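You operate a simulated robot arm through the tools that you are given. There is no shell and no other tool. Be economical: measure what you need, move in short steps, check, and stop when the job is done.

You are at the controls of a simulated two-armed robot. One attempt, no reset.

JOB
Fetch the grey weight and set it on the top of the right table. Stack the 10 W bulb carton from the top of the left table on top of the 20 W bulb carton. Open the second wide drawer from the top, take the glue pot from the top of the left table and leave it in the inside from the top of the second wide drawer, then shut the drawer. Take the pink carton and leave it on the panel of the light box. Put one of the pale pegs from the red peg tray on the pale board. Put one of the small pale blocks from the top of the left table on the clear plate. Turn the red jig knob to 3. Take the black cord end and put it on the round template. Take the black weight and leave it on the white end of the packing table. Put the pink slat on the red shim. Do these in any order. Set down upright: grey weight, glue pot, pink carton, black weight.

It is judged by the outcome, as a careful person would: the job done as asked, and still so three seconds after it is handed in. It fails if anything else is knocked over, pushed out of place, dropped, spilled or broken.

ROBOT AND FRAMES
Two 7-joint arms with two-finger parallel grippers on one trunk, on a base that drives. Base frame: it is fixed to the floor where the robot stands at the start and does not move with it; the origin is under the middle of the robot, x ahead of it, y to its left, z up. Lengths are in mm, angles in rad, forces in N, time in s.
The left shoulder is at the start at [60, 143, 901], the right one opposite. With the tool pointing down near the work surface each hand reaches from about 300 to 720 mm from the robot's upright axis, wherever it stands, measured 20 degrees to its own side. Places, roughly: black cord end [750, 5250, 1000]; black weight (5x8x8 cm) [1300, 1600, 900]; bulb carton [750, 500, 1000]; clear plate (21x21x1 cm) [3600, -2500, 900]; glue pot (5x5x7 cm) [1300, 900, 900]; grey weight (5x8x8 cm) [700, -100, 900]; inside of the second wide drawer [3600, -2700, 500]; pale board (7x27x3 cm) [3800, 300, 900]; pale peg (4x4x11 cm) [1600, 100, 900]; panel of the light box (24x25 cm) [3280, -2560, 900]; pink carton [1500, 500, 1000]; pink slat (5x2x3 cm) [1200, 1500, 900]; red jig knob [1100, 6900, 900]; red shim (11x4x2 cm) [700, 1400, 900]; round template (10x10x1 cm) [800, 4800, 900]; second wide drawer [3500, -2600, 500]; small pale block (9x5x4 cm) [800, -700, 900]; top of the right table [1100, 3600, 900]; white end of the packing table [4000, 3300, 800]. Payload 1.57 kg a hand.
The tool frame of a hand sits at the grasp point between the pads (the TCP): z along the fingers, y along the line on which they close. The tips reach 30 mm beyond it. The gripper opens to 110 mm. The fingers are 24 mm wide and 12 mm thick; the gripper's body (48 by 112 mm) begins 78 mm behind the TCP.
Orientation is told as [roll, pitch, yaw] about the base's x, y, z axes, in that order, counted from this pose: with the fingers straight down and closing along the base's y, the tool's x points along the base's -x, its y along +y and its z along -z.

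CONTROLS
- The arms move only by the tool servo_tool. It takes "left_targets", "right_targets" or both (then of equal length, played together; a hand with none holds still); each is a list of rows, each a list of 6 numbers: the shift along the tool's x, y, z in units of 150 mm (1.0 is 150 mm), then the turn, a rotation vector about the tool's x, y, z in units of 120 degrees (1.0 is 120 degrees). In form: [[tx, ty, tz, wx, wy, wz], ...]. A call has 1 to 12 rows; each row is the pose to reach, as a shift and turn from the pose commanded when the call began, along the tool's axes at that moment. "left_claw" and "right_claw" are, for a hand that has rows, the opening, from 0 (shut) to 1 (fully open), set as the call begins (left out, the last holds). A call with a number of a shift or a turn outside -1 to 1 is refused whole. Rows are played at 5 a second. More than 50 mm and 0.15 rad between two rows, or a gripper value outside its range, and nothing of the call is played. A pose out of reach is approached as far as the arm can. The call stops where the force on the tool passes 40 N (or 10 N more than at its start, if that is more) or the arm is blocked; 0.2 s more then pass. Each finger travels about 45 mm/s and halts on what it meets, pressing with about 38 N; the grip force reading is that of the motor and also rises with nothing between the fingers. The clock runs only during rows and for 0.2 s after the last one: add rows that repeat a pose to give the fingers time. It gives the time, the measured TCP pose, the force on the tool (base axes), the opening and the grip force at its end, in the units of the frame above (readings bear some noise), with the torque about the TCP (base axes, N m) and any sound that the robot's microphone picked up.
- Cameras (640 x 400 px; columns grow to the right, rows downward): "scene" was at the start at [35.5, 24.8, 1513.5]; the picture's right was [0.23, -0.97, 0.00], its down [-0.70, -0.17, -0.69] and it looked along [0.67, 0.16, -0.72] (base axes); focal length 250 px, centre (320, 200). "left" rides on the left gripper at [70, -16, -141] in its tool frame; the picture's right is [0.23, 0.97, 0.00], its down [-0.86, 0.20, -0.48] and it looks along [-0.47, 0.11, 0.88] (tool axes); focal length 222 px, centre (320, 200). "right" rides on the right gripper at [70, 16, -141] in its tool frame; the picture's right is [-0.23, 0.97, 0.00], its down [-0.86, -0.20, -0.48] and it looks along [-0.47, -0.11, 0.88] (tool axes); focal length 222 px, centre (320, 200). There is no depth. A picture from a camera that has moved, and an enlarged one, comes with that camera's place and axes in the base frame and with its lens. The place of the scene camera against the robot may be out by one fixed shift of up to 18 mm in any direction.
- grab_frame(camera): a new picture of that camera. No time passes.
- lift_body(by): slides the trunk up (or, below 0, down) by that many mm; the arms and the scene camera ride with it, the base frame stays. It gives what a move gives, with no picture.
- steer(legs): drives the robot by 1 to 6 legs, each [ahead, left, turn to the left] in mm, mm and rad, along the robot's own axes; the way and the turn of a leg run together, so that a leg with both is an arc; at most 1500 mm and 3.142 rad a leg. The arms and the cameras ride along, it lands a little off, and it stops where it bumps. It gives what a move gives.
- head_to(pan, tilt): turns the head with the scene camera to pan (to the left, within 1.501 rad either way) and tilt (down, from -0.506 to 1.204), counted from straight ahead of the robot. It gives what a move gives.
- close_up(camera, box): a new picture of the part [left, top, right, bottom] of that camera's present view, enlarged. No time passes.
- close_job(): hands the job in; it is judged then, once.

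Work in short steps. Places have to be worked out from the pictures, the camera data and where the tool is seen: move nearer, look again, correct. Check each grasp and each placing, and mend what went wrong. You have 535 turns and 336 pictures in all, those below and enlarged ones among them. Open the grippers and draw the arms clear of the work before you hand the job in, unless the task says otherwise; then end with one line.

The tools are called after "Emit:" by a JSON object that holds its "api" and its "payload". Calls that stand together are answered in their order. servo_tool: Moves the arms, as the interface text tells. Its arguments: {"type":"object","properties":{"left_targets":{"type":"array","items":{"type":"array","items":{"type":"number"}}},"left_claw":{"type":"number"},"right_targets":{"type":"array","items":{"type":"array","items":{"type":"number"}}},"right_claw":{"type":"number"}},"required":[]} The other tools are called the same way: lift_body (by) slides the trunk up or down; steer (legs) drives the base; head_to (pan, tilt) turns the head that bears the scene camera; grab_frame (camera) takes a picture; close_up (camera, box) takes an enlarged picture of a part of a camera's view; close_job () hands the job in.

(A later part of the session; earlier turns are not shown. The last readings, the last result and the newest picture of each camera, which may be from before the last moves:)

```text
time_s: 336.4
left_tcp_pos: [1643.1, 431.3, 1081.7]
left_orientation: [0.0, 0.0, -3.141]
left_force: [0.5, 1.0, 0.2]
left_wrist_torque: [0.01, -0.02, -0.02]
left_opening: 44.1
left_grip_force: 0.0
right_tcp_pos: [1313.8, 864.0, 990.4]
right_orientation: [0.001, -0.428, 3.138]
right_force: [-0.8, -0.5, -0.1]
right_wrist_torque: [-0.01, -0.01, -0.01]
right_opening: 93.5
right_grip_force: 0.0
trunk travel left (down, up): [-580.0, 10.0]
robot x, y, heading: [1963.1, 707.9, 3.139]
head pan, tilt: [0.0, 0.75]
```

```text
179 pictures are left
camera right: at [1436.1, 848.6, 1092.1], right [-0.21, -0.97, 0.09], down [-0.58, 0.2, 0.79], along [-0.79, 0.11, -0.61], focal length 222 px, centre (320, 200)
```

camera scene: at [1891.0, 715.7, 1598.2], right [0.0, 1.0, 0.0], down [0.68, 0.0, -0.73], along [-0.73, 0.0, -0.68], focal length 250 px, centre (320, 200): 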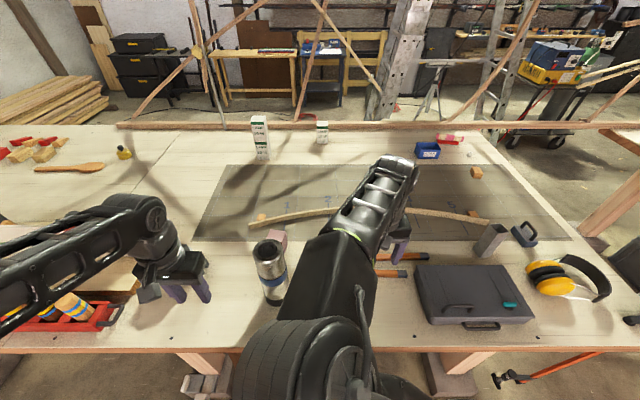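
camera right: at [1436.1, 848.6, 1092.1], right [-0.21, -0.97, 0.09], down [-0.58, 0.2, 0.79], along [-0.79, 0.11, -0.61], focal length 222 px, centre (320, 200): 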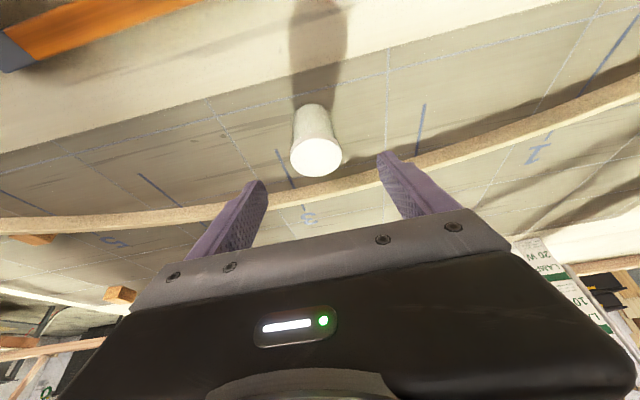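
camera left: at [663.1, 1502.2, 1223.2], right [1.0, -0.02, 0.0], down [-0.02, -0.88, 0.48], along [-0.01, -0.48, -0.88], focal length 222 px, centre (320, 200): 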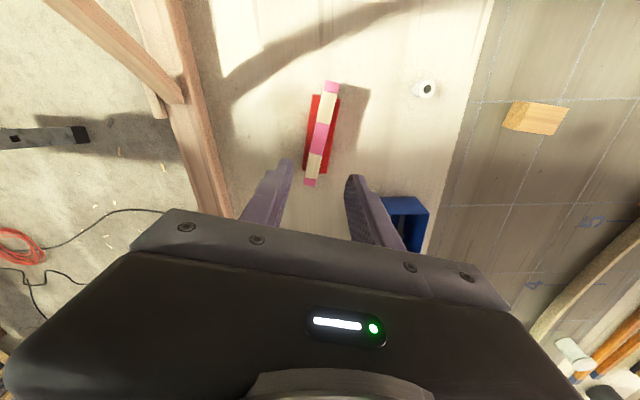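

Aligned. I descend 52 mm and close on the jar.

Emit:
{"api": "servo_tool", "payload": {"right_targets": [[0.05, -0.013, 0.1, 0, 0, 0], [0.1, -0.013, 0.21, 0, 0, 0], [0.145, -0.013, 0.315, 0, 0, 0]]}}

Emit:
{"api": "grab_frame", "payload": {"camera": "right"}}

```text
time_s: 337.2
left_tcp_pos: [1644.8, 430.2, 1081.6]
left_orientation: [-0.002, 0.0, -3.142]
left_force: [-0.7, -0.8, -0.1]
left_wrist_torque: [0.03, -0.01, 0.01]
left_opening: 44.0
left_grip_force: 0.2
right_tcp_pos: [1314.7, 865.6, 939.2]
right_orientation: [0.001, -0.428, 3.138]
right_force: [-0.3, 0.1, 0.5]
right_wrist_torque: [0.0, -0.02, -0.01]
right_opening: 93.6
right_grip_force: 0.0
trunk travel left (down, up): [-580.0, 10.0]
robot x, y, heading: [1958.2, 710.2, 3.14]
head pan, tilt: [0.0, 0.75]
```

```text
178 pictures are left
camera right: at [1437.2, 849.4, 1040.4], right [-0.21, -0.97, 0.09], down [-0.58, 0.2, 0.79], along [-0.79, 0.11, -0.61], focal length 222 px, centre (320, 200)
```

right: 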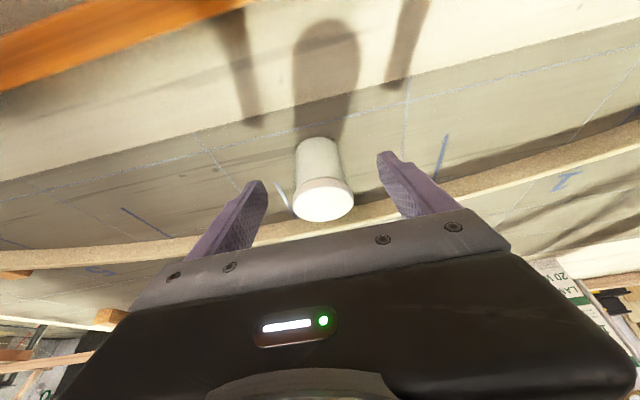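

Emit:
{"api": "servo_tool", "payload": {"right_targets": [[0, 0, 0, 0, 0, 0], [0, 0, 0, 0, 0, 0], [0, 0, 0, 0, 0, 0], [0, 0, 0, 0, 0, 0], [0, 0, 0, 0, 0, 0]], "right_claw": 0.3}}

Emit:
{"api": "servo_tool", "payload": {"right_targets": [[-0.03, 0, -0.06, 0, 0, 0], [-0.12, 0, -0.27, 0, 0, 0]]}}

Emit:
{"api": "grab_frame", "payload": {"camera": "right"}}

```text
time_s: 338.4
left_tcp_pos: [1644.4, 431.0, 1081.0]
left_orientation: [0.0, 0.001, -3.141]
left_force: [-0.2, 0.3, -0.2]
left_wrist_torque: [0.02, -0.02, 0.02]
left_opening: 43.9
left_grip_force: 0.1
right_tcp_pos: [1315.7, 865.5, 939.8]
right_orientation: [-0.001, -0.427, 3.138]
right_force: [-0.4, 0.0, 0.3]
right_wrist_torque: [-0.02, 0.02, 0.03]
right_opening: 45.4
right_grip_force: 33.2
trunk travel left (down, up): [-580.0, 10.0]
robot x, y, heading: [1956.8, 712.2, 3.142]
head pan, tilt: [0.0, 0.75]
```

```text
time_s: 339.1
left_tcp_pos: [1646.3, 432.1, 1082.3]
left_orientation: [0.001, 0.0, -3.14]
left_force: [0.2, -0.6, -1.0]
left_wrist_torque: [-0.02, 0.01, 0.01]
left_opening: 44.0
left_grip_force: 0.1
right_tcp_pos: [1317.7, 865.9, 984.1]
right_orientation: [0.001, -0.425, 3.139]
right_force: [-0.2, 0.2, -0.5]
right_wrist_torque: [0.0, 0.0, 0.0]
right_opening: 45.2
right_grip_force: 37.5
trunk travel left (down, up): [-580.0, 10.0]
robot x, y, heading: [1955.1, 707.2, 3.143]
head pan, tilt: [0.0, 0.75]
```

```text
177 pictures are left
camera right: at [1439.4, 849.4, 1085.2], right [-0.21, -0.97, 0.1], down [-0.58, 0.2, 0.79], along [-0.79, 0.11, -0.61], focal length 222 px, centre (320, 200)
```

right: 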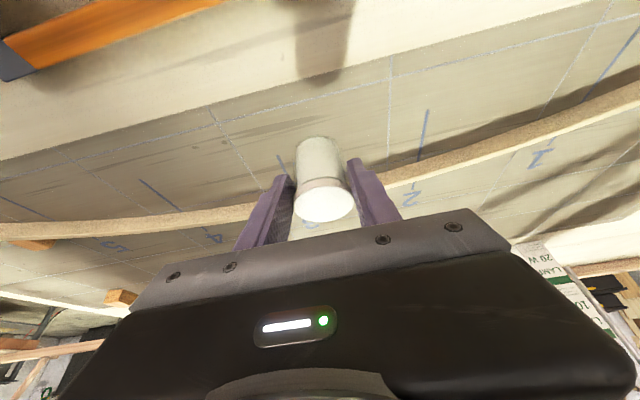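

Jar held and lifted. I retract it up and back, then go for the pink carton.

Emit:
{"api": "servo_tool", "payload": {"right_targets": [[-0.06, 0, -0.15, 0, 0, 0], [-0.12, 0, -0.3, 0, 0, 0], [0.06, 0, -0.45, 0, 0, 0], [0.25, 0, -0.6, 0, 0, 0], [0.45, 0, -0.8, 0, 0, 0], [0.63, 0, -0.95, 0, 0, 0]]}}

Emit:
{"api": "steer", "payload": {"legs": [[-120, 0, 0], [0, 510, 0]]}}

Emit:
{"api": "head_to", "payload": {"pan": -0.5, "tilt": 0.7}}

Emit:
{"api": "grab_frame", "payload": {"camera": "scene"}}

```text
time_s: 340.4
left_tcp_pos: [1644.4, 431.7, 1081.5]
left_orientation: [0.001, 0.0, -3.141]
left_force: [-1.1, -0.4, 0.3]
left_wrist_torque: [0.02, 0.02, 0.02]
left_opening: 43.9
left_grip_force: 0.1
right_tcp_pos: [1463.2, 864.7, 1075.4]
right_orientation: [0.001, -0.427, 3.138]
right_force: [-0.7, 0.3, 0.3]
right_wrist_torque: [-0.02, 0.0, -0.01]
right_opening: 45.4
right_grip_force: 38.9
trunk travel left (down, up): [-580.0, 10.0]
robot x, y, heading: [1954.8, 709.3, 3.138]
head pan, tilt: [0.0, 0.75]
```

```text
time_s: 344.3
left_tcp_pos: [1765.0, -75.0, 1080.5]
left_orientation: [-0.002, 0.001, -3.14]
left_force: [0.9, -0.3, 0.6]
left_wrist_torque: [0.03, -0.01, -0.01]
left_opening: 44.2
left_grip_force: 0.1
right_tcp_pos: [1584.1, 357.9, 1075.0]
right_orientation: [0.0, -0.427, 3.141]
right_force: [-0.2, -0.8, -0.8]
right_wrist_torque: [0.06, -0.01, 0.01]
right_opening: 45.2
right_grip_force: 38.0
trunk travel left (down, up): [-580.0, 10.0]
robot x, y, heading: [2079.7, 204.4, 3.139]
head pan, tilt: [0.0, 0.75]
```

```text
time_s: 345.2
left_tcp_pos: [1765.9, -74.3, 1081.2]
left_orientation: [0.001, 0.002, -3.141]
left_force: [0.3, 0.3, 0.6]
left_wrist_torque: [-0.02, 0.01, 0.0]
left_opening: 44.2
left_grip_force: 0.0
right_tcp_pos: [1583.1, 358.0, 1074.7]
right_orientation: [0.0, -0.429, 3.144]
right_force: [-0.2, -0.3, 0.2]
right_wrist_torque: [0.01, 0.01, -0.01]
right_opening: 45.1
right_grip_force: 38.1
trunk travel left (down, up): [-580.0, 10.0]
robot x, y, heading: [2075.9, 205.6, 3.144]
head pan, tilt: [-0.499, 0.7]
```

```text
176 pictures are left
camera scene: at [2019.7, 251.3, 1602.4], right [0.48, 0.88, 0.0], down [0.57, -0.31, -0.76], along [-0.67, 0.37, -0.64], focal length 250 px, centre (320, 200)
```

scene: 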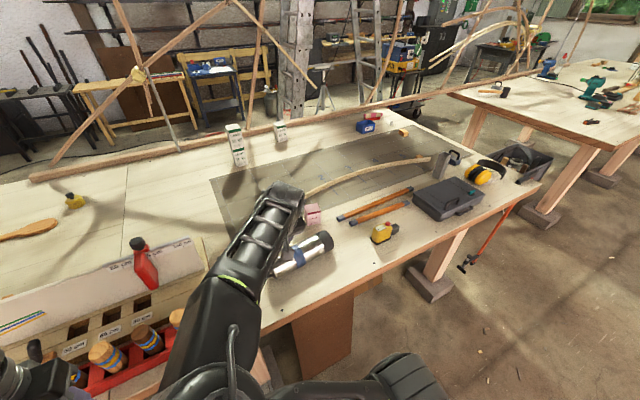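

The thermos has been knocked over by my arm while strafing. I must set it upright again; first a close look at the situation.

Emit:
{"api": "close_up", "payload": {"camera": "scene", "box": [200, 170, 420, 310]}}

Emit:
{"api": "grab_frame", "payload": {"camera": "right"}}

```text
2.86 times, centred on (310, 240) of scene
camera zoom: at [2019.7, 251.3, 1602.4], right [0.48, 0.88, 0.0], down [0.57, -0.31, -0.76], along [-0.67, 0.37, -0.64], focal length 713 px, centre (349, 86)
```

zoom: 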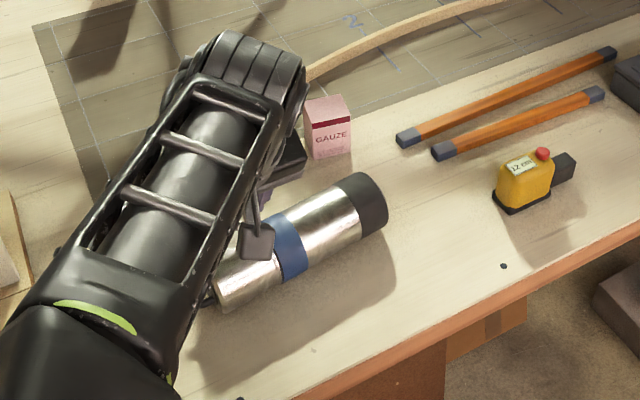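

```text
174 pictures are left
camera right: at [1705.4, 342.4, 1175.5], right [-0.21, -0.97, 0.09], down [-0.58, 0.2, 0.79], along [-0.79, 0.11, -0.61], focal length 222 px, centre (320, 200)
```

right: 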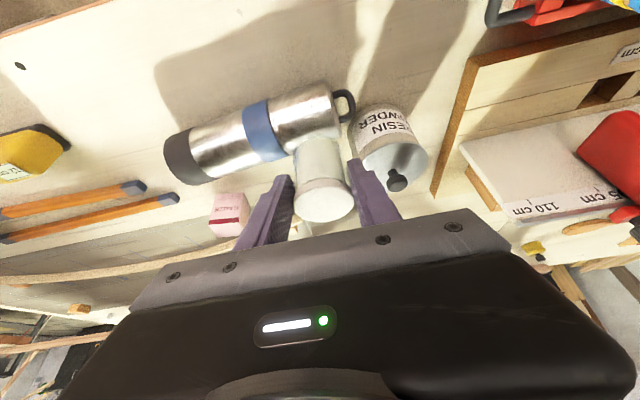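

The thermos lies on its side, base toward +y (~(1515,555)), top near (1545,335); it stood originally at ≈(1547,583). The left hand is free: I move the robot so that hand can pick it up, keeping the jar high.

Emit:
{"api": "steer", "payload": {"legs": [[0, -420, 0]]}}

Emit:
{"api": "head_to", "payload": {"pan": 0.3, "tilt": 0.8}}

Emit:
{"api": "grab_frame", "payload": {"camera": "scene"}}

Emit:
{"api": "grab_frame", "payload": {"camera": "left"}}

```text
time_s: 347.8
left_tcp_pos: [1765.3, 345.7, 1080.0]
left_orientation: [0.0, 0.0, 3.141]
left_force: [0.9, -0.8, 0.2]
left_wrist_torque: [-0.01, 0.05, 0.0]
left_opening: 43.9
left_grip_force: 0.0
right_tcp_pos: [1584.2, 779.9, 1074.1]
right_orientation: [0.004, -0.429, 3.139]
right_force: [-0.6, -0.6, -0.7]
right_wrist_torque: [0.01, -0.04, 0.0]
right_opening: 45.2
right_grip_force: 37.9
trunk travel left (down, up): [-580.0, 10.0]
robot x, y, heading: [2078.8, 626.9, 3.137]
head pan, tilt: [-0.499, 0.7]
```

```text
time_s: 348.9
left_tcp_pos: [1766.0, 345.7, 1081.2]
left_orientation: [0.0, 0.001, 3.141]
left_force: [0.0, 0.4, 0.6]
left_wrist_torque: [0.01, -0.02, -0.01]
left_opening: 44.1
left_grip_force: 0.0
right_tcp_pos: [1584.6, 778.1, 1073.7]
right_orientation: [-0.002, -0.429, 3.139]
right_force: [-0.4, 0.6, -0.5]
right_wrist_torque: [0.03, -0.02, -0.05]
right_opening: 45.1
right_grip_force: 37.6
trunk travel left (down, up): [-580.0, 10.0]
robot x, y, heading: [2075.7, 623.7, 3.139]
head pan, tilt: [0.3, 0.799]
```

```text
173 pictures are left
camera scene: at [2018.0, 606.1, 1594.1], right [-0.29, 0.96, 0.0], down [0.69, 0.21, -0.7], along [-0.67, -0.2, -0.72], focal length 250 px, centre (320, 200)
```

scene: 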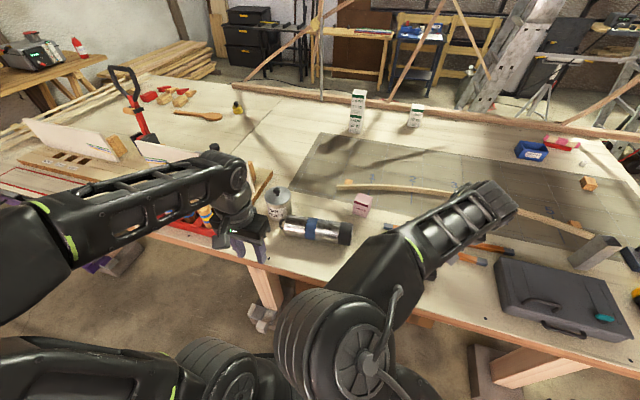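

```text
172 pictures are left
camera left: at [1836.5, 362.6, 1222.0], right [0.23, -0.97, 0.0], down [-0.85, -0.2, 0.48], along [-0.47, -0.11, -0.88], focal length 222 px, centre (320, 200)
```

left: 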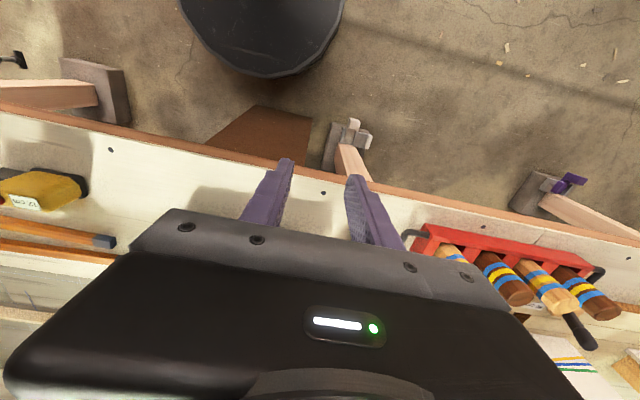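

Emit:
{"api": "close_up", "payload": {"camera": "scene", "box": [230, 160, 410, 275]}}

```text
3.48 times, centred on (320, 218) of scene
camera zoom: at [2018.0, 606.1, 1594.1], right [-0.29, 0.96, 0.0], down [0.69, 0.21, -0.7], along [-0.67, -0.2, -0.72], focal length 868 px, centre (320, 139)
```

zoom: 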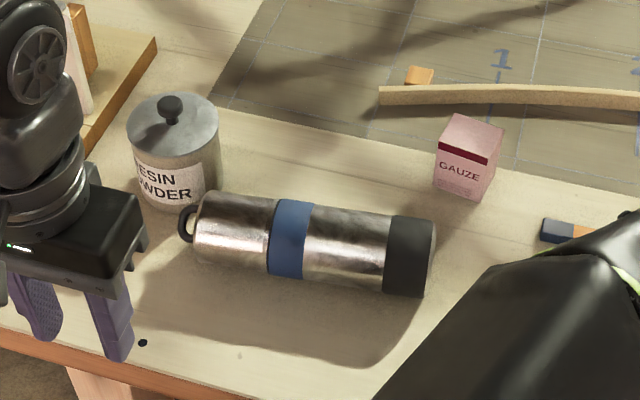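

The resin pot and pink carton are unmoved. Plan: grip the thermos mid-body with the left hand (tilted), lift, rotate 90° and set it back at ≈(1547,583). First forward 100 mm, right hand moved outward, left gripper turned 90° above it.

Emit:
{"api": "steer", "payload": {"legs": [[100, 0, 0]]}}

Emit:
{"api": "servo_tool", "payload": {"right_targets": [[0, -0.06, 0, 0, 0, 0], [0, -0.12, 0, 0, 0, 0], [0, -0.18, 0, 0, 0, 0], [0, -0.24, 0, 0, 0, 0], [0, -0.3, 0, 0, 0, 0], [0, -0.36, 0, 0, 0, 0], [0, -0.42, 0, 0, 0, 0], [0, -0.48, 0, 0, 0, 0], [0, -0.54, 0, 0, 0, 0], [0, -0.6, 0, 0, 0, 0], [0, -0.66, 0, 0, 0, 0], [0, -0.72, 0, 0, 0, 0]], "left_targets": [[-0.08, -0.06, 0, 0, 0, -0.0625], [-0.16, -0.12, 0, 0, 0, -0.125], [-0.24, -0.18, 0, 0, 0, -0.1875], [-0.32, -0.24, 0, 0, 0, -0.25], [-0.4, -0.3, 0, 0, 0, -0.3125], [-0.48, -0.36, 0, 0, 0, -0.375], [-0.56, -0.42, 0, 0, 0, -0.4375], [-0.64, -0.48, 0, 0, 0, -0.5], [-0.72, -0.54, 0, 0, 0, -0.5625], [-0.8, -0.6, 0, 0, 0, -0.625], [-0.88, -0.66, 0, 0, 0, -0.6875], [-0.967, -0.727, 0, 0, 0, -0.75]], "left_claw": 1.0}}

Emit:
{"api": "grab_frame", "payload": {"camera": "left"}}

Emit:
{"api": "grab_frame", "payload": {"camera": "scene"}}

```text
time_s: 350.1
left_tcp_pos: [1664.5, 345.6, 1080.8]
left_orientation: [0.0, 0.001, 3.139]
left_force: [0.1, 0.0, -0.4]
left_wrist_torque: [0.01, -0.08, -0.01]
left_opening: 44.0
left_grip_force: 0.0
right_tcp_pos: [1483.0, 780.0, 1074.1]
right_orientation: [0.0, -0.425, 3.138]
right_force: [-0.4, -0.3, -0.5]
right_wrist_torque: [-0.02, -0.01, 0.03]
right_opening: 45.2
right_grip_force: 37.9
trunk travel left (down, up): [-580.0, 10.0]
robot x, y, heading: [1978.0, 624.9, 3.137]
head pan, tilt: [0.3, 0.799]
```

```text
time_s: 352.6
left_tcp_pos: [1519.1, 456.3, 1081.0]
left_orientation: [0.001, 0.0, -1.569]
left_force: [0.0, -1.4, 0.4]
left_wrist_torque: [-0.01, -0.03, 0.01]
left_opening: 109.8
left_grip_force: 0.0
right_tcp_pos: [1483.7, 887.9, 1074.1]
right_orientation: [0.003, -0.427, 3.138]
right_force: [0.0, -0.2, -0.3]
right_wrist_torque: [-0.02, -0.02, 0.03]
right_opening: 45.0
right_grip_force: 38.2
trunk travel left (down, up): [-580.0, 10.0]
robot x, y, heading: [1978.0, 627.2, 3.14]
head pan, tilt: [0.3, 0.799]
```

```text
170 pictures are left
camera left: at [1504.2, 527.3, 1221.5], right [0.97, 0.23, 0.0], down [0.2, -0.86, 0.48], along [0.11, -0.47, -0.88], focal length 222 px, centre (320, 200)
```

left: 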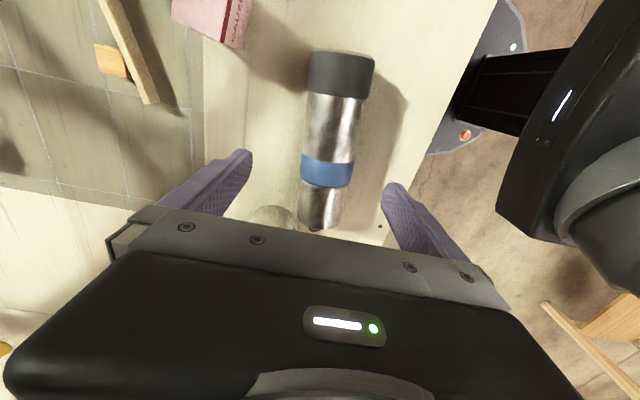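

```text
169 pictures are left
camera scene: at [1916.9, 607.1, 1594.1], right [-0.29, 0.96, 0.0], down [0.69, 0.21, -0.7], along [-0.67, -0.2, -0.72], focal length 250 px, centre (320, 200)
```

scene: 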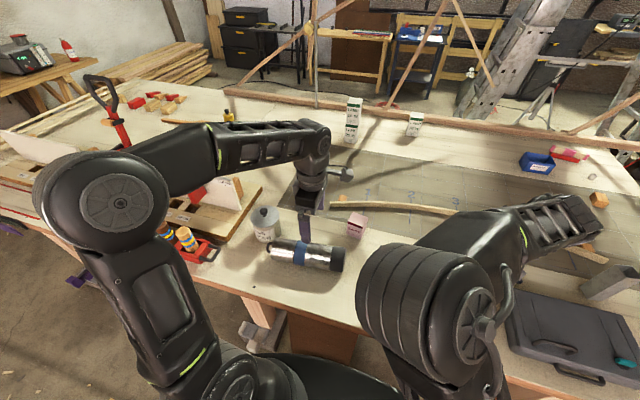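

Thermos axis passes ≈(1536,455) with 7° slant. I align the gripper, tilt it 30° toward +y, and check before descending.

Emit:
{"api": "servo_tool", "payload": {"left_targets": [[0, 0.113, 0, 0, 0, -0.059], [0, 0.113, 0, 0, 0, -0.059]]}}

Emit:
{"api": "servo_tool", "payload": {"left_targets": [[0, 0, 0, 0, 0.0625, 0], [0, 0, 0, 0, 0.125, 0], [0, 0, 0, 0, 0.1875, 0], [0, 0, 0, 0, 0.25, 0]]}}

Emit:
{"api": "grab_frame", "payload": {"camera": "left"}}

Emit:
{"api": "grab_frame", "payload": {"camera": "scene"}}

```text
time_s: 353.2
left_tcp_pos: [1537.1, 456.5, 1080.0]
left_orientation: [0.001, -0.002, -1.446]
left_force: [0.0, 0.4, 0.2]
left_wrist_torque: [0.01, -0.01, 0.0]
left_opening: 110.3
left_grip_force: 0.2
right_tcp_pos: [1484.3, 887.7, 1073.7]
right_orientation: [0.0, -0.426, 3.137]
right_force: [-0.6, -0.3, -1.1]
right_wrist_torque: [-0.01, -0.02, 0.02]
right_opening: 45.1
right_grip_force: 38.2
trunk travel left (down, up): [-580.0, 10.0]
robot x, y, heading: [1979.3, 625.6, 3.135]
head pan, tilt: [0.3, 0.799]
```

```text
time_s: 354.2
left_tcp_pos: [1537.5, 455.2, 1081.6]
left_orientation: [-0.001, 0.527, -1.451]
left_force: [0.3, 0.2, 0.5]
left_wrist_torque: [0.02, 0.03, -0.02]
left_opening: 110.2
left_grip_force: 0.1
right_tcp_pos: [1485.5, 888.0, 1076.1]
right_orientation: [0.001, -0.428, 3.136]
right_force: [0.3, -0.4, -1.0]
right_wrist_torque: [0.0, -0.03, 0.01]
right_opening: 45.1
right_grip_force: 37.6
trunk travel left (down, up): [-580.0, 10.0]
robot x, y, heading: [1976.5, 621.8, 3.135]
head pan, tilt: [0.3, 0.799]
```

```text
168 pictures are left
camera left: at [1523.4, 443.9, 1238.1], right [0.94, 0.31, 0.11], down [0.32, -0.95, -0.02], along [0.1, 0.05, -0.99], focal length 222 px, centre (320, 200)
```

left: 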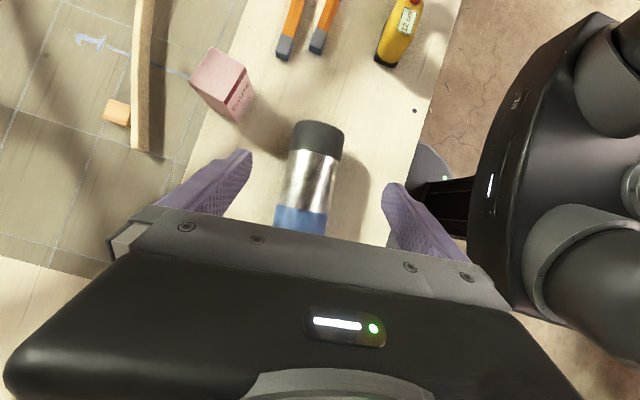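

```text
167 pictures are left
camera scene: at [1917.4, 606.2, 1594.1], right [-0.29, 0.96, 0.0], down [0.69, 0.21, -0.7], along [-0.67, -0.2, -0.72], focal length 250 px, centre (320, 200)
```

scene: 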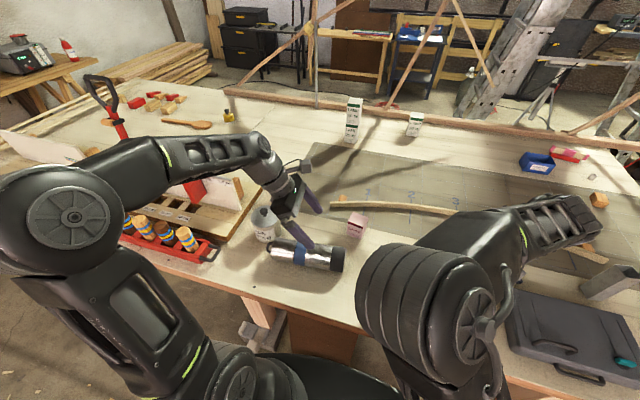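

Aligned with the axis. I descend vertically ~157 mm around the thermos.

Emit:
{"api": "servo_tool", "payload": {"left_targets": [[-0.13, 0, 0.223, 0, 0, 0], [-0.26, 0, 0.447, 0, 0, 0], [-0.39, 0, 0.67, 0, 0, 0], [-0.527, 0, 0.905, 0, 0, 0]]}}

Emit:
{"api": "grab_frame", "payload": {"camera": "left"}}

Emit:
{"api": "grab_frame", "payload": {"camera": "scene"}}

```text
time_s: 355.2
left_tcp_pos: [1540.0, 456.0, 925.0]
left_orientation: [0.001, 0.523, -1.449]
left_force: [0.1, -0.9, 0.0]
left_wrist_torque: [0.01, -0.02, -0.01]
left_opening: 110.0
left_grip_force: 0.1
right_tcp_pos: [1484.0, 887.6, 1074.2]
right_orientation: [0.001, -0.428, 3.137]
right_force: [0.3, 0.0, -0.1]
right_wrist_torque: [0.0, -0.04, 0.0]
right_opening: 44.9
right_grip_force: 38.1
trunk travel left (down, up): [-580.0, 10.0]
robot x, y, heading: [1976.8, 622.9, 3.134]
head pan, tilt: [0.3, 0.799]
```

```text
166 pictures are left
camera left: at [1525.4, 445.4, 1082.0], right [0.94, 0.31, 0.11], down [0.32, -0.95, -0.01], along [0.1, 0.05, -0.99], focal length 222 px, centre (320, 200)
```

left: 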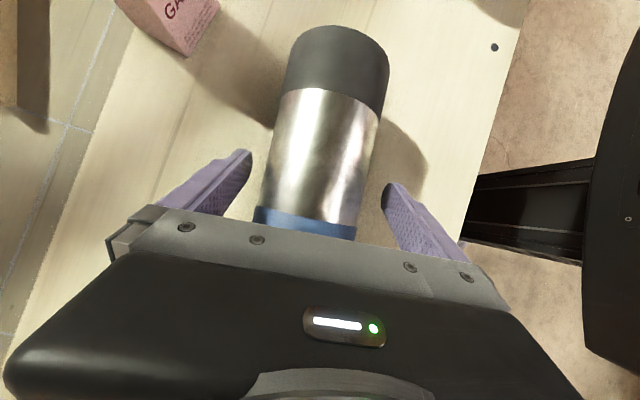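

```text
165 pictures are left
camera scene: at [1916.7, 606.4, 1594.1], right [-0.29, 0.96, 0.0], down [0.69, 0.21, -0.7], along [-0.67, -0.2, -0.72], focal length 250 px, centre (320, 200)
```

scene: 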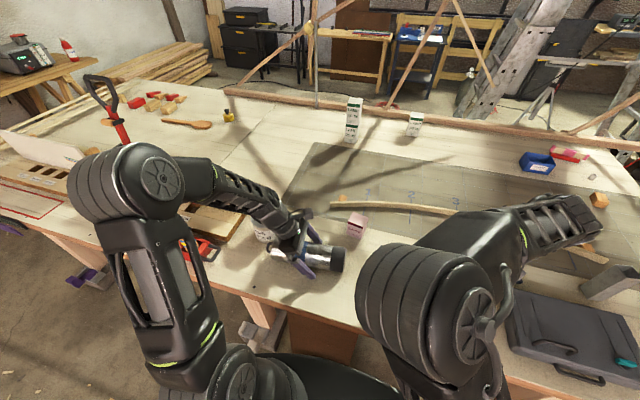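

Centred between the fingers. I close on it.

Emit:
{"api": "servo_tool", "payload": {"left_targets": [[0, 0, 0, 0, 0, 0], [0, 0, 0, 0, 0, 0], [0, 0, 0, 0, 0, 0], [0, 0, 0, 0, 0, 0]], "left_claw": 0.5}}

Emit:
{"api": "servo_tool", "payload": {"left_targets": [[0.05, 0, -0.086, 0, 0, 0], [0.1, 0, -0.173, 0, 0, 0], [0.1, 0, -0.173, 0, 0, 0]]}}

Emit:
{"api": "grab_frame", "payload": {"camera": "left"}}

```text
time_s: 356.2
left_tcp_pos: [1539.7, 456.2, 926.7]
left_orientation: [-0.001, 0.523, -1.448]
left_force: [-1.7, -0.8, 2.4]
left_wrist_torque: [-0.05, 0.06, -0.19]
left_opening: 72.9
left_grip_force: 29.4
right_tcp_pos: [1485.7, 888.4, 1075.5]
right_orientation: [0.0, -0.428, 3.135]
right_force: [-0.1, 0.1, -1.0]
right_wrist_torque: [0.03, -0.04, 0.0]
right_opening: 45.4
right_grip_force: 38.1
trunk travel left (down, up): [-580.0, 10.0]
robot x, y, heading: [1979.0, 625.8, 3.136]
head pan, tilt: [0.3, 0.799]
```

```text
time_s: 357.1
left_tcp_pos: [1537.9, 455.9, 956.7]
left_orientation: [0.002, 0.524, -1.45]
left_force: [0.4, 0.1, -5.1]
left_wrist_torque: [0.15, 0.01, 0.0]
left_opening: 72.8
left_grip_force: 37.7
right_tcp_pos: [1483.3, 888.2, 1074.2]
right_orientation: [0.001, -0.428, 3.137]
right_force: [-0.1, 0.0, -0.7]
right_wrist_torque: [0.0, -0.03, 0.01]
right_opening: 45.1
right_grip_force: 38.3
trunk travel left (down, up): [-580.0, 10.0]
robot x, y, heading: [1979.4, 625.6, 3.139]
head pan, tilt: [0.3, 0.799]
```

```text
164 pictures are left
camera left: at [1524.3, 443.3, 1112.3], right [0.94, 0.31, 0.11], down [0.32, -0.95, -0.01], along [0.1, 0.05, -0.99], focal length 222 px, centre (320, 200)
```

left: 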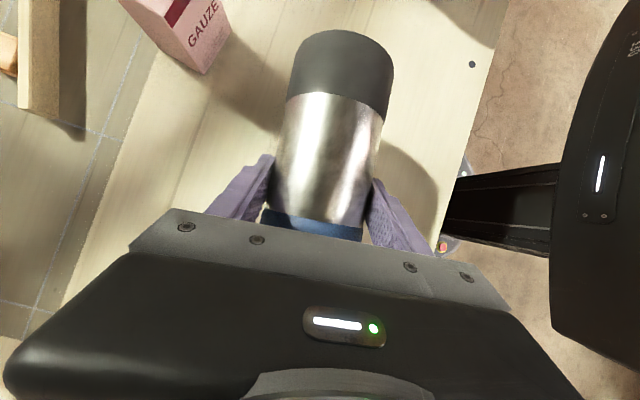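

The thermos is securely gripped (5 N). I lift it and shift the robot right 127 mm, then rotate it upright in the air.

Emit:
{"api": "servo_tool", "payload": {"left_targets": [[0.12, 0, -0.2, 0, 0, 0], [0.24, 0, -0.4, 0, 0, 0], [0.37, 0, -0.635, 0, 0, 0]]}}

Emit:
{"api": "steer", "payload": {"legs": [[0, -127, 0]]}}

Emit:
{"api": "servo_tool", "payload": {"left_targets": [[0, 0, 0, 0, -0.068, 0], [0, 0, 0, 0, -0.136, 0], [0, 0, 0, 0, -0.204, 0], [0, 0, 0, 0, -0.272, 0], [0, 0, 0, 0, -0.34, 0], [0, 0, 0, 0, -0.408, 0]]}}

Emit:
{"api": "grab_frame", "payload": {"camera": "scene"}}

```text
time_s: 357.9
left_tcp_pos: [1535.9, 455.4, 1065.1]
left_orientation: [0.0, 0.524, -1.448]
left_force: [0.3, 0.3, -6.1]
left_wrist_torque: [0.16, 0.03, -0.02]
left_opening: 72.5
left_grip_force: 38.1
right_tcp_pos: [1484.5, 888.5, 1075.1]
right_orientation: [0.0, -0.428, 3.137]
right_force: [-0.2, 0.4, -1.1]
right_wrist_torque: [0.0, -0.04, 0.01]
right_opening: 45.3
right_grip_force: 37.8
trunk travel left (down, up): [-580.0, 10.0]
robot x, y, heading: [1977.5, 629.7, 3.135]
head pan, tilt: [0.3, 0.799]
```

```text
time_s: 359.1
left_tcp_pos: [1535.4, 586.0, 1064.5]
left_orientation: [0.001, 0.523, -1.448]
left_force: [0.1, 0.7, -6.1]
left_wrist_torque: [0.1, 0.03, 0.0]
left_opening: 72.6
left_grip_force: 38.0
right_tcp_pos: [1485.1, 1017.7, 1075.3]
right_orientation: [0.003, -0.427, 3.14]
right_force: [-0.2, 0.2, -0.9]
right_wrist_torque: [-0.04, 0.01, -0.01]
right_opening: 45.1
right_grip_force: 37.6
trunk travel left (down, up): [-580.0, 10.0]
robot x, y, heading: [1977.7, 754.8, 3.138]
head pan, tilt: [0.3, 0.799]
```

```text
time_s: 360.5
left_tcp_pos: [1536.2, 585.0, 1064.3]
left_orientation: [0.001, -0.332, -1.449]
left_force: [-0.1, -0.2, -6.3]
left_wrist_torque: [0.15, 0.02, -0.05]
left_opening: 72.5
left_grip_force: 38.0
right_tcp_pos: [1484.1, 1016.7, 1074.5]
right_orientation: [0.001, -0.429, 3.138]
right_force: [-0.3, 0.1, -0.5]
right_wrist_torque: [-0.04, -0.03, 0.0]
right_opening: 45.1
right_grip_force: 38.0
trunk travel left (down, up): [-580.0, 10.0]
robot x, y, heading: [1975.1, 752.8, 3.136]
head pan, tilt: [0.3, 0.799]
```

```text
163 pictures are left
camera scene: at [1917.1, 736.6, 1594.1], right [-0.29, 0.96, 0.0], down [0.69, 0.21, -0.7], along [-0.67, -0.2, -0.72], focal length 250 px, centre (320, 200)
```

scene: 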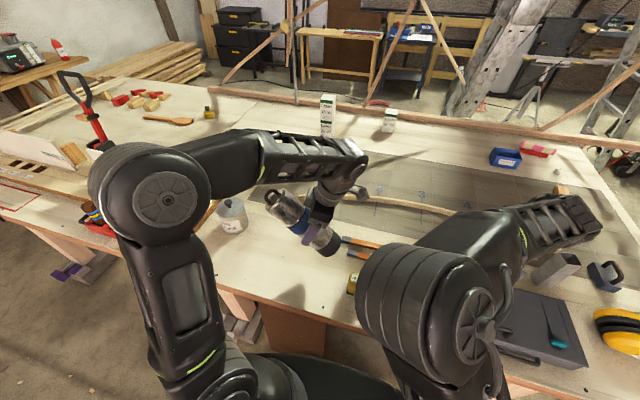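

The rotation works. I finish the remaining 41°.

Emit:
{"api": "servo_tool", "payload": {"left_targets": [[0, 0, 0, 0, -0.068, 0], [0, 0, 0, 0, -0.136, 0], [0, 0, 0, 0, -0.204, 0], [0, 0, 0, 0, -0.272, 0], [0, 0, 0, 0, -0.342, 0]]}}

Emit:
{"api": "grab_frame", "payload": {"camera": "scene"}}

Emit:
{"api": "grab_frame", "payload": {"camera": "left"}}

```text
time_s: 361.7
left_tcp_pos: [1531.6, 555.6, 1091.9]
left_orientation: [-0.013, -0.737, -1.322]
left_force: [0.1, -0.1, -6.1]
left_wrist_torque: [0.08, 0.03, 0.0]
left_opening: 72.3
left_grip_force: 38.2
right_tcp_pos: [1482.7, 1014.1, 1076.9]
right_orientation: [0.006, -0.433, 3.14]
right_force: [-0.3, 0.9, -0.6]
right_wrist_torque: [0.02, -0.01, 0.0]
right_opening: 45.0
right_grip_force: 37.7
trunk travel left (down, up): [-580.0, 10.0]
robot x, y, heading: [1976.7, 754.3, 3.138]
head pan, tilt: [0.3, 0.799]
stopped in row 5 (left hand): the arm was blocked; the commanded pose is now the measured one
```

```text
162 pictures are left
camera scene: at [1917.2, 736.2, 1594.1], right [-0.29, 0.96, 0.0], down [0.69, 0.21, -0.7], along [-0.67, -0.2, -0.72], focal length 250 px, centre (320, 200)
```

scene: 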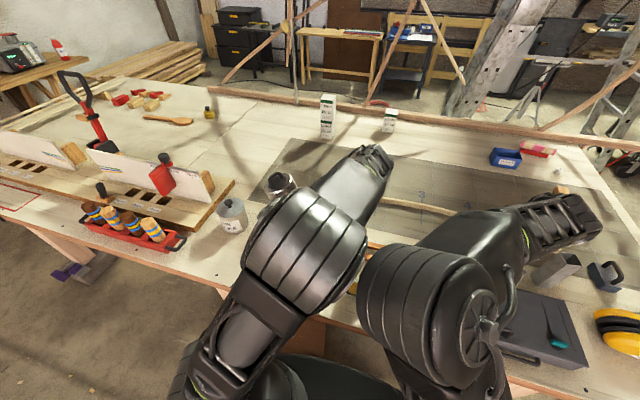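

```text
161 pictures are left
camera left: at [1482.1, 694.8, 1148.4], right [0.9, 0.39, -0.16], down [0.28, -0.25, 0.93], along [0.33, -0.88, -0.34], focal length 222 px, centre (320, 200)
```

left: 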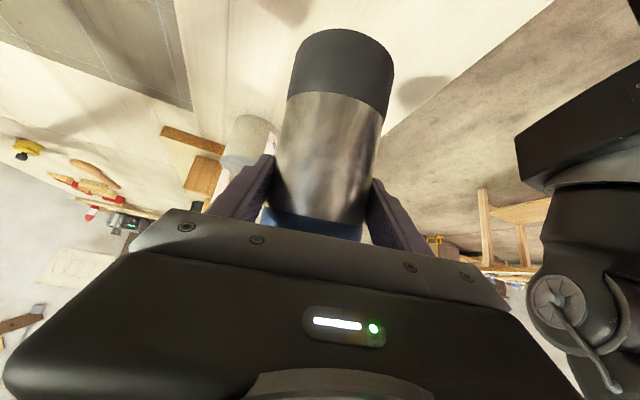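

The left elbow met the right elbow. I move the left hand 120 mm further left (and the right hand further right) before finishing the turn.

Emit:
{"api": "servo_tool", "payload": {"left_targets": [[-0.191, -0.066, 0.174, 0, 0, 0], [-0.383, -0.131, 0.347, 0, 0, 0], [-0.574, -0.197, 0.521, 0, 0, 0]], "right_targets": [[0, -0.13, 0, 0, 0, 0], [0, -0.26, 0, 0, 0, 0], [0, -0.4, 0, 0, 0, 0]]}}

Emit:
{"api": "grab_frame", "payload": {"camera": "scene"}}

```text
time_s: 362.5
left_tcp_pos: [1529.4, 433.9, 1093.9]
left_orientation: [-0.014, -0.741, -1.325]
left_force: [0.2, 0.0, -5.8]
left_wrist_torque: [0.14, 0.04, 0.0]
left_opening: 72.4
left_grip_force: 38.0
right_tcp_pos: [1484.2, 1074.7, 1076.3]
right_orientation: [0.007, -0.434, -3.142]
right_force: [0.8, -0.3, -0.4]
right_wrist_torque: [0.03, -0.03, 0.05]
right_opening: 45.0
right_grip_force: 37.8
trunk travel left (down, up): [-580.0, 10.0]
robot x, y, heading: [1976.8, 757.7, 3.141]
head pan, tilt: [0.3, 0.799]
```

```text
160 pictures are left
camera scene: at [1917.3, 735.1, 1594.0], right [-0.29, 0.96, 0.0], down [0.69, 0.21, -0.7], along [-0.67, -0.2, -0.72], focal length 250 px, centre (320, 200)
```

scene: 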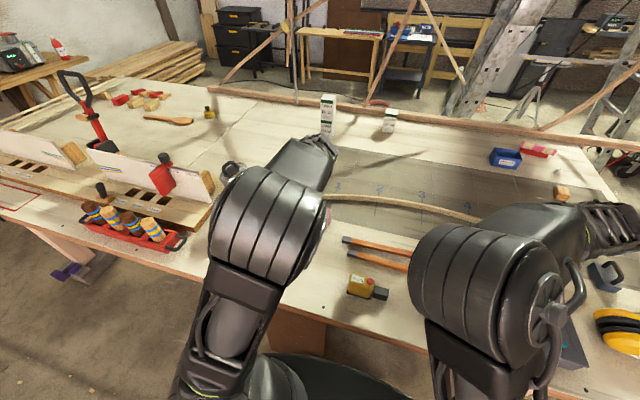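

Emit:
{"api": "servo_tool", "payload": {"left_targets": [[0, 0, 0, 0, -0.049, 0], [0, 0, 0, 0, -0.098, 0], [0, 0, 0, 0, -0.146, 0]]}}

Emit:
{"api": "grab_frame", "payload": {"camera": "left"}}

Emit:
{"api": "grab_frame", "payload": {"camera": "scene"}}

```text
time_s: 363.3
left_tcp_pos: [1529.7, 436.2, 1092.9]
left_orientation: [-0.019, -1.049, -1.316]
left_force: [-0.1, 0.1, -5.8]
left_wrist_torque: [0.05, 0.01, 0.0]
left_opening: 72.2
left_grip_force: 37.7
right_tcp_pos: [1482.1, 1074.8, 1077.1]
right_orientation: [0.008, -0.435, 3.141]
right_force: [0.2, 0.5, 0.4]
right_wrist_torque: [-0.02, -0.01, -0.01]
right_opening: 45.2
right_grip_force: 38.1
trunk travel left (down, up): [-580.0, 10.0]
robot x, y, heading: [1978.0, 749.3, 3.137]
head pan, tilt: [0.3, 0.799]
```

```text
159 pictures are left
camera left: at [1477.6, 585.3, 1102.1], right [0.92, 0.34, -0.21], down [0.21, 0.04, 0.98], along [0.34, -0.94, -0.03], focal length 222 px, centre (320, 200)
```

left: 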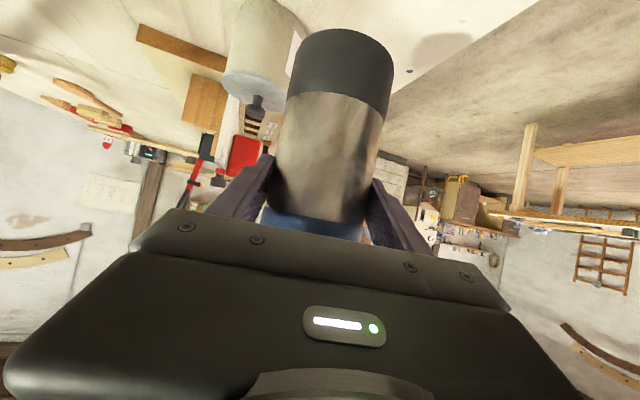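

```text
158 pictures are left
camera scene: at [1917.1, 736.3, 1594.1], right [-0.29, 0.96, 0.0], down [0.69, 0.21, -0.7], along [-0.67, -0.2, -0.72], focal length 250 px, centre (320, 200)
```

scene: 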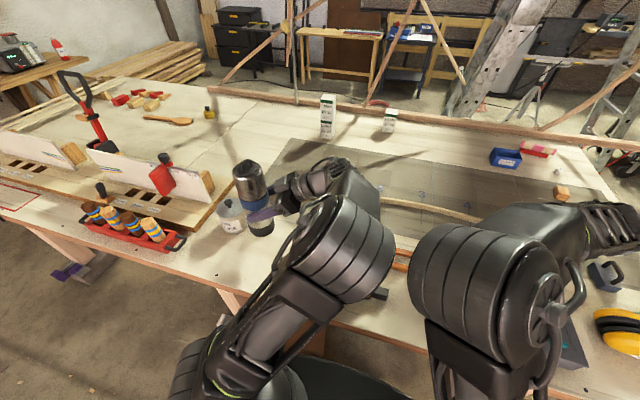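

The thermos is upright in the air. I drive right 147 mm and back 17 mm to bring it over its original spot.

Emit:
{"api": "steer", "payload": {"legs": [[0, -147, 0], [-17, 0, 0]]}}

Emit:
{"api": "grab_frame", "payload": {"camera": "scene"}}

```text
time_s: 365.1
left_tcp_pos: [1549.8, 580.0, 1093.6]
left_orientation: [-0.022, -1.048, -1.313]
left_force: [-0.2, -0.1, -5.3]
left_wrist_torque: [0.07, 0.04, -0.03]
left_opening: 72.2
left_grip_force: 38.3
right_tcp_pos: [1500.5, 1218.9, 1076.5]
right_orientation: [0.008, -0.434, -3.14]
right_force: [0.2, -0.1, -0.8]
right_wrist_torque: [0.01, 0.0, -0.02]
right_opening: 44.8
right_grip_force: 37.5
trunk travel left (down, up): [-580.0, 10.0]
robot x, y, heading: [1996.1, 898.5, 3.14]
head pan, tilt: [0.3, 0.799]
```

```text
157 pictures are left
camera scene: at [1936.5, 881.2, 1594.1], right [-0.29, 0.96, 0.0], down [0.68, 0.21, -0.7], along [-0.67, -0.2, -0.72], focal length 250 px, centre (320, 200)
```

scene: 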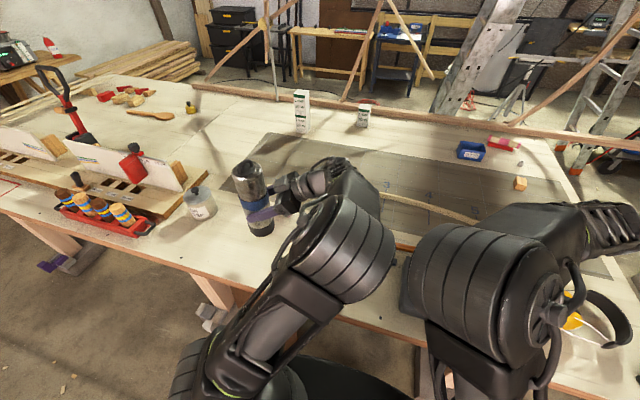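

Over the spot. I level the small roll and lower 95 mm.

Emit:
{"api": "servo_tool", "payload": {"left_targets": [[0.18, 0, 0.105, -0.0105, 0, 0], [0.365, 0, 0.21, -0.0105, 0, 0], [0.548, 0, 0.316, -0.0105, 0, 0]]}}

Emit:
{"api": "grab_frame", "payload": {"camera": "left"}}

Emit:
{"api": "close_up", "payload": {"camera": "scene", "box": [160, 140, 340, 260]}}

```text
time_s: 365.9
left_tcp_pos: [1547.0, 578.7, 997.8]
left_orientation: [0.002, -1.049, -1.312]
left_force: [0.1, 0.0, -5.4]
left_wrist_torque: [0.06, 0.0, -0.01]
left_opening: 72.5
left_grip_force: 38.1
right_tcp_pos: [1499.1, 1219.3, 1075.6]
right_orientation: [0.006, -0.433, -3.14]
right_force: [0.0, 0.5, 0.2]
right_wrist_torque: [0.0, 0.03, 0.01]
right_opening: 44.8
right_grip_force: 37.7
trunk travel left (down, up): [-580.0, 10.0]
robot x, y, heading: [1996.2, 900.3, 3.139]
head pan, tilt: [0.3, 0.799]
```

```text
156 pictures are left
camera left: at [1491.4, 728.1, 1007.6], right [0.91, 0.36, -0.2], down [0.2, 0.04, 0.98], along [0.36, -0.93, -0.03], focal length 222 px, centre (320, 200)
```

left: 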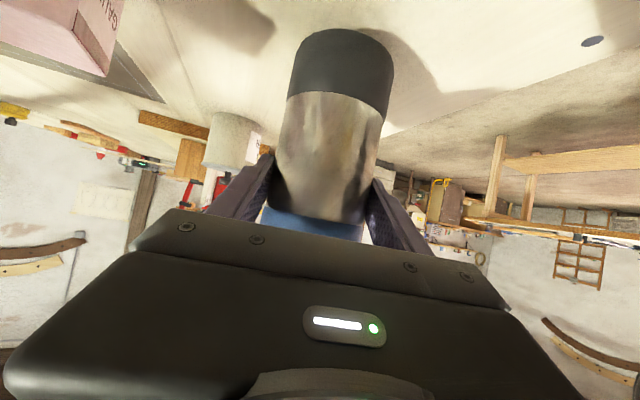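

```text
3.33 times, centred on (250, 200) of scene
camera zoom: at [1934.1, 881.1, 1594.1], right [-0.29, 0.96, 0.0], down [0.69, 0.21, -0.7], along [-0.67, -0.2, -0.72], focal length 832 px, centre (553, 200)
```

zoom: 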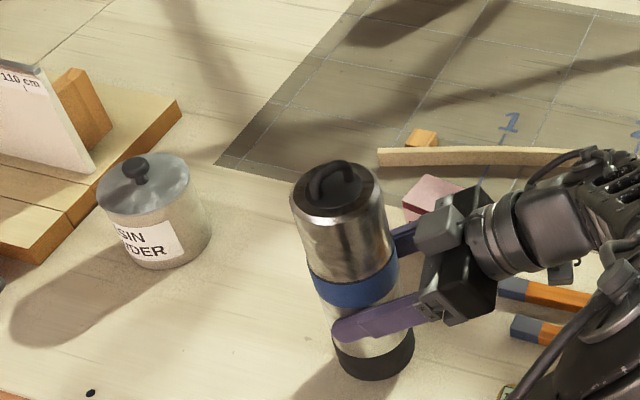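

Upright and close to the table. I lower in 3 mm steps to contact.

Emit:
{"api": "servo_tool", "payload": {"left_targets": [[0.017, 0, 0.01, 0, 0, 0], [0.035, 0, 0.02, 0, 0, 0], [0.052, 0, 0.03, 0, 0, 0], [0.069, 0, 0.04, 0, 0, 0], [0.081, 0, 0.047, 0, 0, 0]]}}

```text
time_s: 367.1
left_tcp_pos: [1547.2, 578.1, 984.6]
left_orientation: [0.001, -1.048, -1.313]
left_force: [0.8, 0.5, -5.6]
left_wrist_torque: [0.04, 0.0, 0.03]
left_opening: 72.4
left_grip_force: 37.9
right_tcp_pos: [1499.0, 1219.6, 1076.1]
right_orientation: [0.007, -0.433, -3.141]
right_force: [-0.3, 0.2, -0.2]
right_wrist_torque: [-0.02, 0.02, 0.0]
right_opening: 45.2
right_grip_force: 38.2
trunk travel left (down, up): [-580.0, 10.0]
robot x, y, heading: [1995.0, 899.5, 3.14]
head pan, tilt: [0.3, 0.799]
```

Emit:
{"api": "servo_tool", "payload": {"left_targets": [[0.012, 0, 0.007, 0, 0, 0], [0.023, 0, 0.013, 0, 0, 0], [0.035, 0, 0.02, 0, 0, 0], [0.046, 0, 0.027, 0, 0, 0]]}}

```text
time_s: 368.1
left_tcp_pos: [1548.0, 580.6, 973.4]
left_orientation: [0.005, -1.043, -1.312]
left_force: [0.1, 2.0, 1.4]
left_wrist_torque: [-0.09, 0.04, 0.04]
left_opening: 73.0
left_grip_force: 15.1
right_tcp_pos: [1498.6, 1220.3, 1075.6]
right_orientation: [0.007, -0.432, -3.139]
right_force: [0.6, -0.6, -0.1]
right_wrist_torque: [0.03, -0.02, 0.02]
right_opening: 45.0
right_grip_force: 37.9
trunk travel left (down, up): [-580.0, 10.0]
robot x, y, heading: [1995.2, 895.7, 3.138]
head pan, tilt: [0.3, 0.799]
```

Contact reached. I check verticality before releasing.

Emit:
{"api": "close_up", "payload": {"camera": "scene", "box": [160, 140, 340, 260]}}

Emit:
{"api": "grab_frame", "payload": {"camera": "left"}}

```text
3.33 times, centred on (250, 200) of scene
camera zoom: at [1935.4, 882.0, 1593.7], right [-0.29, 0.96, 0.0], down [0.69, 0.21, -0.7], along [-0.67, -0.21, -0.72], focal length 832 px, centre (553, 200)
```

zoom: 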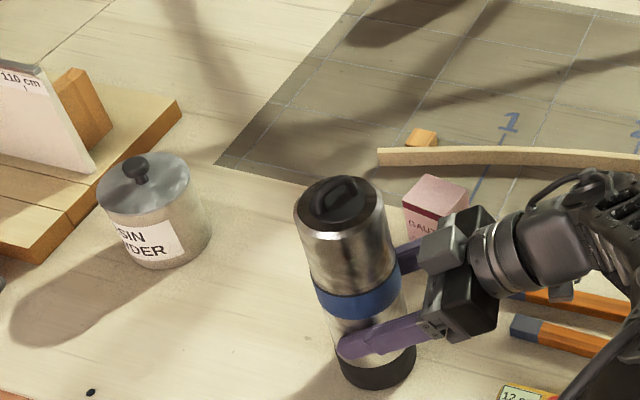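

```text
153 pictures are left
camera left: at [1493.2, 729.4, 984.1], right [0.91, 0.36, -0.2], down [0.2, 0.04, 0.98], along [0.36, -0.93, -0.04], focal length 222 px, centre (320, 200)
```

left: 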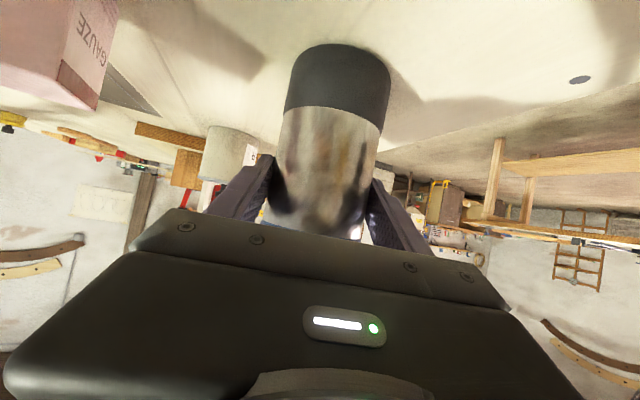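

Practically vertical. I open, and back off along the fingers.

Emit:
{"api": "servo_tool", "payload": {"left_targets": [[0, 0, 0, 0, 0, 0], [0, 0, 0, 0, 0, 0], [0, 0, 0, 0, 0, 0]], "left_claw": 0.95}}

Emit:
{"api": "grab_frame", "payload": {"camera": "left"}}

```text
time_s: 368.9
left_tcp_pos: [1548.3, 580.6, 975.9]
left_orientation: [-0.001, -1.048, -1.314]
left_force: [-0.3, 0.6, 0.5]
left_wrist_torque: [0.0, 0.02, 0.0]
left_opening: 104.5
left_grip_force: 0.0
right_tcp_pos: [1500.0, 1219.4, 1076.9]
right_orientation: [0.006, -0.433, -3.139]
right_force: [-0.2, 0.3, -0.8]
right_wrist_torque: [0.01, -0.02, 0.02]
right_opening: 45.2
right_grip_force: 37.8
trunk travel left (down, up): [-580.0, 10.0]
robot x, y, heading: [1995.5, 900.8, 3.135]
head pan, tilt: [0.3, 0.799]
```

```text
152 pictures are left
camera left: at [1492.8, 728.5, 985.7], right [0.91, 0.36, -0.2], down [0.2, 0.04, 0.98], along [0.36, -0.93, -0.03], focal length 222 px, centre (320, 200)
```

left: 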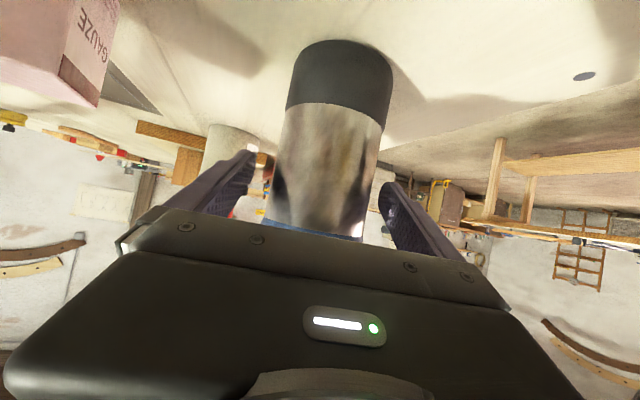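

It stands on its own. I withdraw the left hand along its axis.

Emit:
{"api": "servo_tool", "payload": {"left_targets": [[0, 0, -0.2, 0, 0, 0], [0, 0, -0.5, 0, 0, 0], [0, 0, -0.8, 0, 0, 0], [0, 0, -1, 0, 0, 0]]}}

Emit:
{"api": "grab_frame", "payload": {"camera": "scene"}}

Emit:
{"api": "grab_frame", "payload": {"camera": "left"}}

```text
time_s: 369.9
left_tcp_pos: [1518.8, 689.9, 1040.5]
left_orientation: [-0.002, -1.047, -1.314]
left_force: [1.1, -0.5, 0.5]
left_wrist_torque: [0.0, 0.03, 0.03]
left_opening: 104.4
left_grip_force: 0.0
left hand out of reach, approached as far as the arm can: row 4
right_tcp_pos: [1499.4, 1219.8, 1078.0]
right_orientation: [0.006, -0.433, -3.14]
right_force: [0.2, -1.0, 0.2]
right_wrist_torque: [0.02, -0.02, -0.01]
right_opening: 45.0
right_grip_force: 38.1
trunk travel left (down, up): [-580.0, 10.0]
robot x, y, heading: [1995.2, 899.6, 3.143]
head pan, tilt: [0.3, 0.799]
```

```text
151 pictures are left
camera scene: at [1935.4, 880.6, 1594.1], right [-0.29, 0.96, 0.0], down [0.69, 0.21, -0.7], along [-0.67, -0.2, -0.72], focal length 250 px, centre (320, 200)
```

scene: 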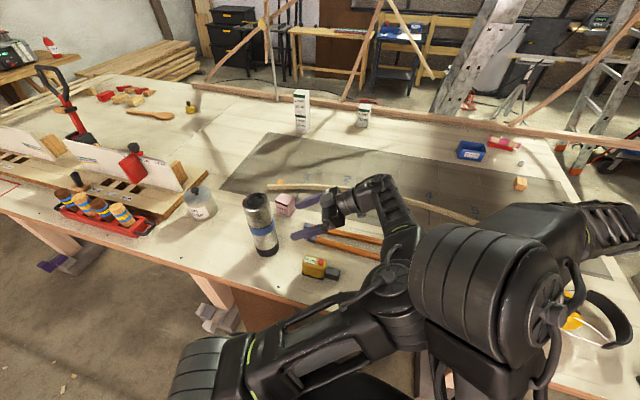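

```text
150 pictures are left
camera left: at [1464.1, 838.3, 1050.2], right [0.91, 0.36, -0.2], down [0.2, 0.04, 0.98], along [0.36, -0.93, -0.04], focal length 222 px, centre (320, 200)
```

left: 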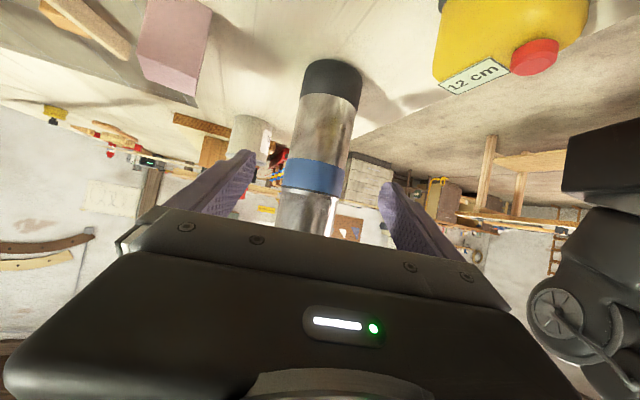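

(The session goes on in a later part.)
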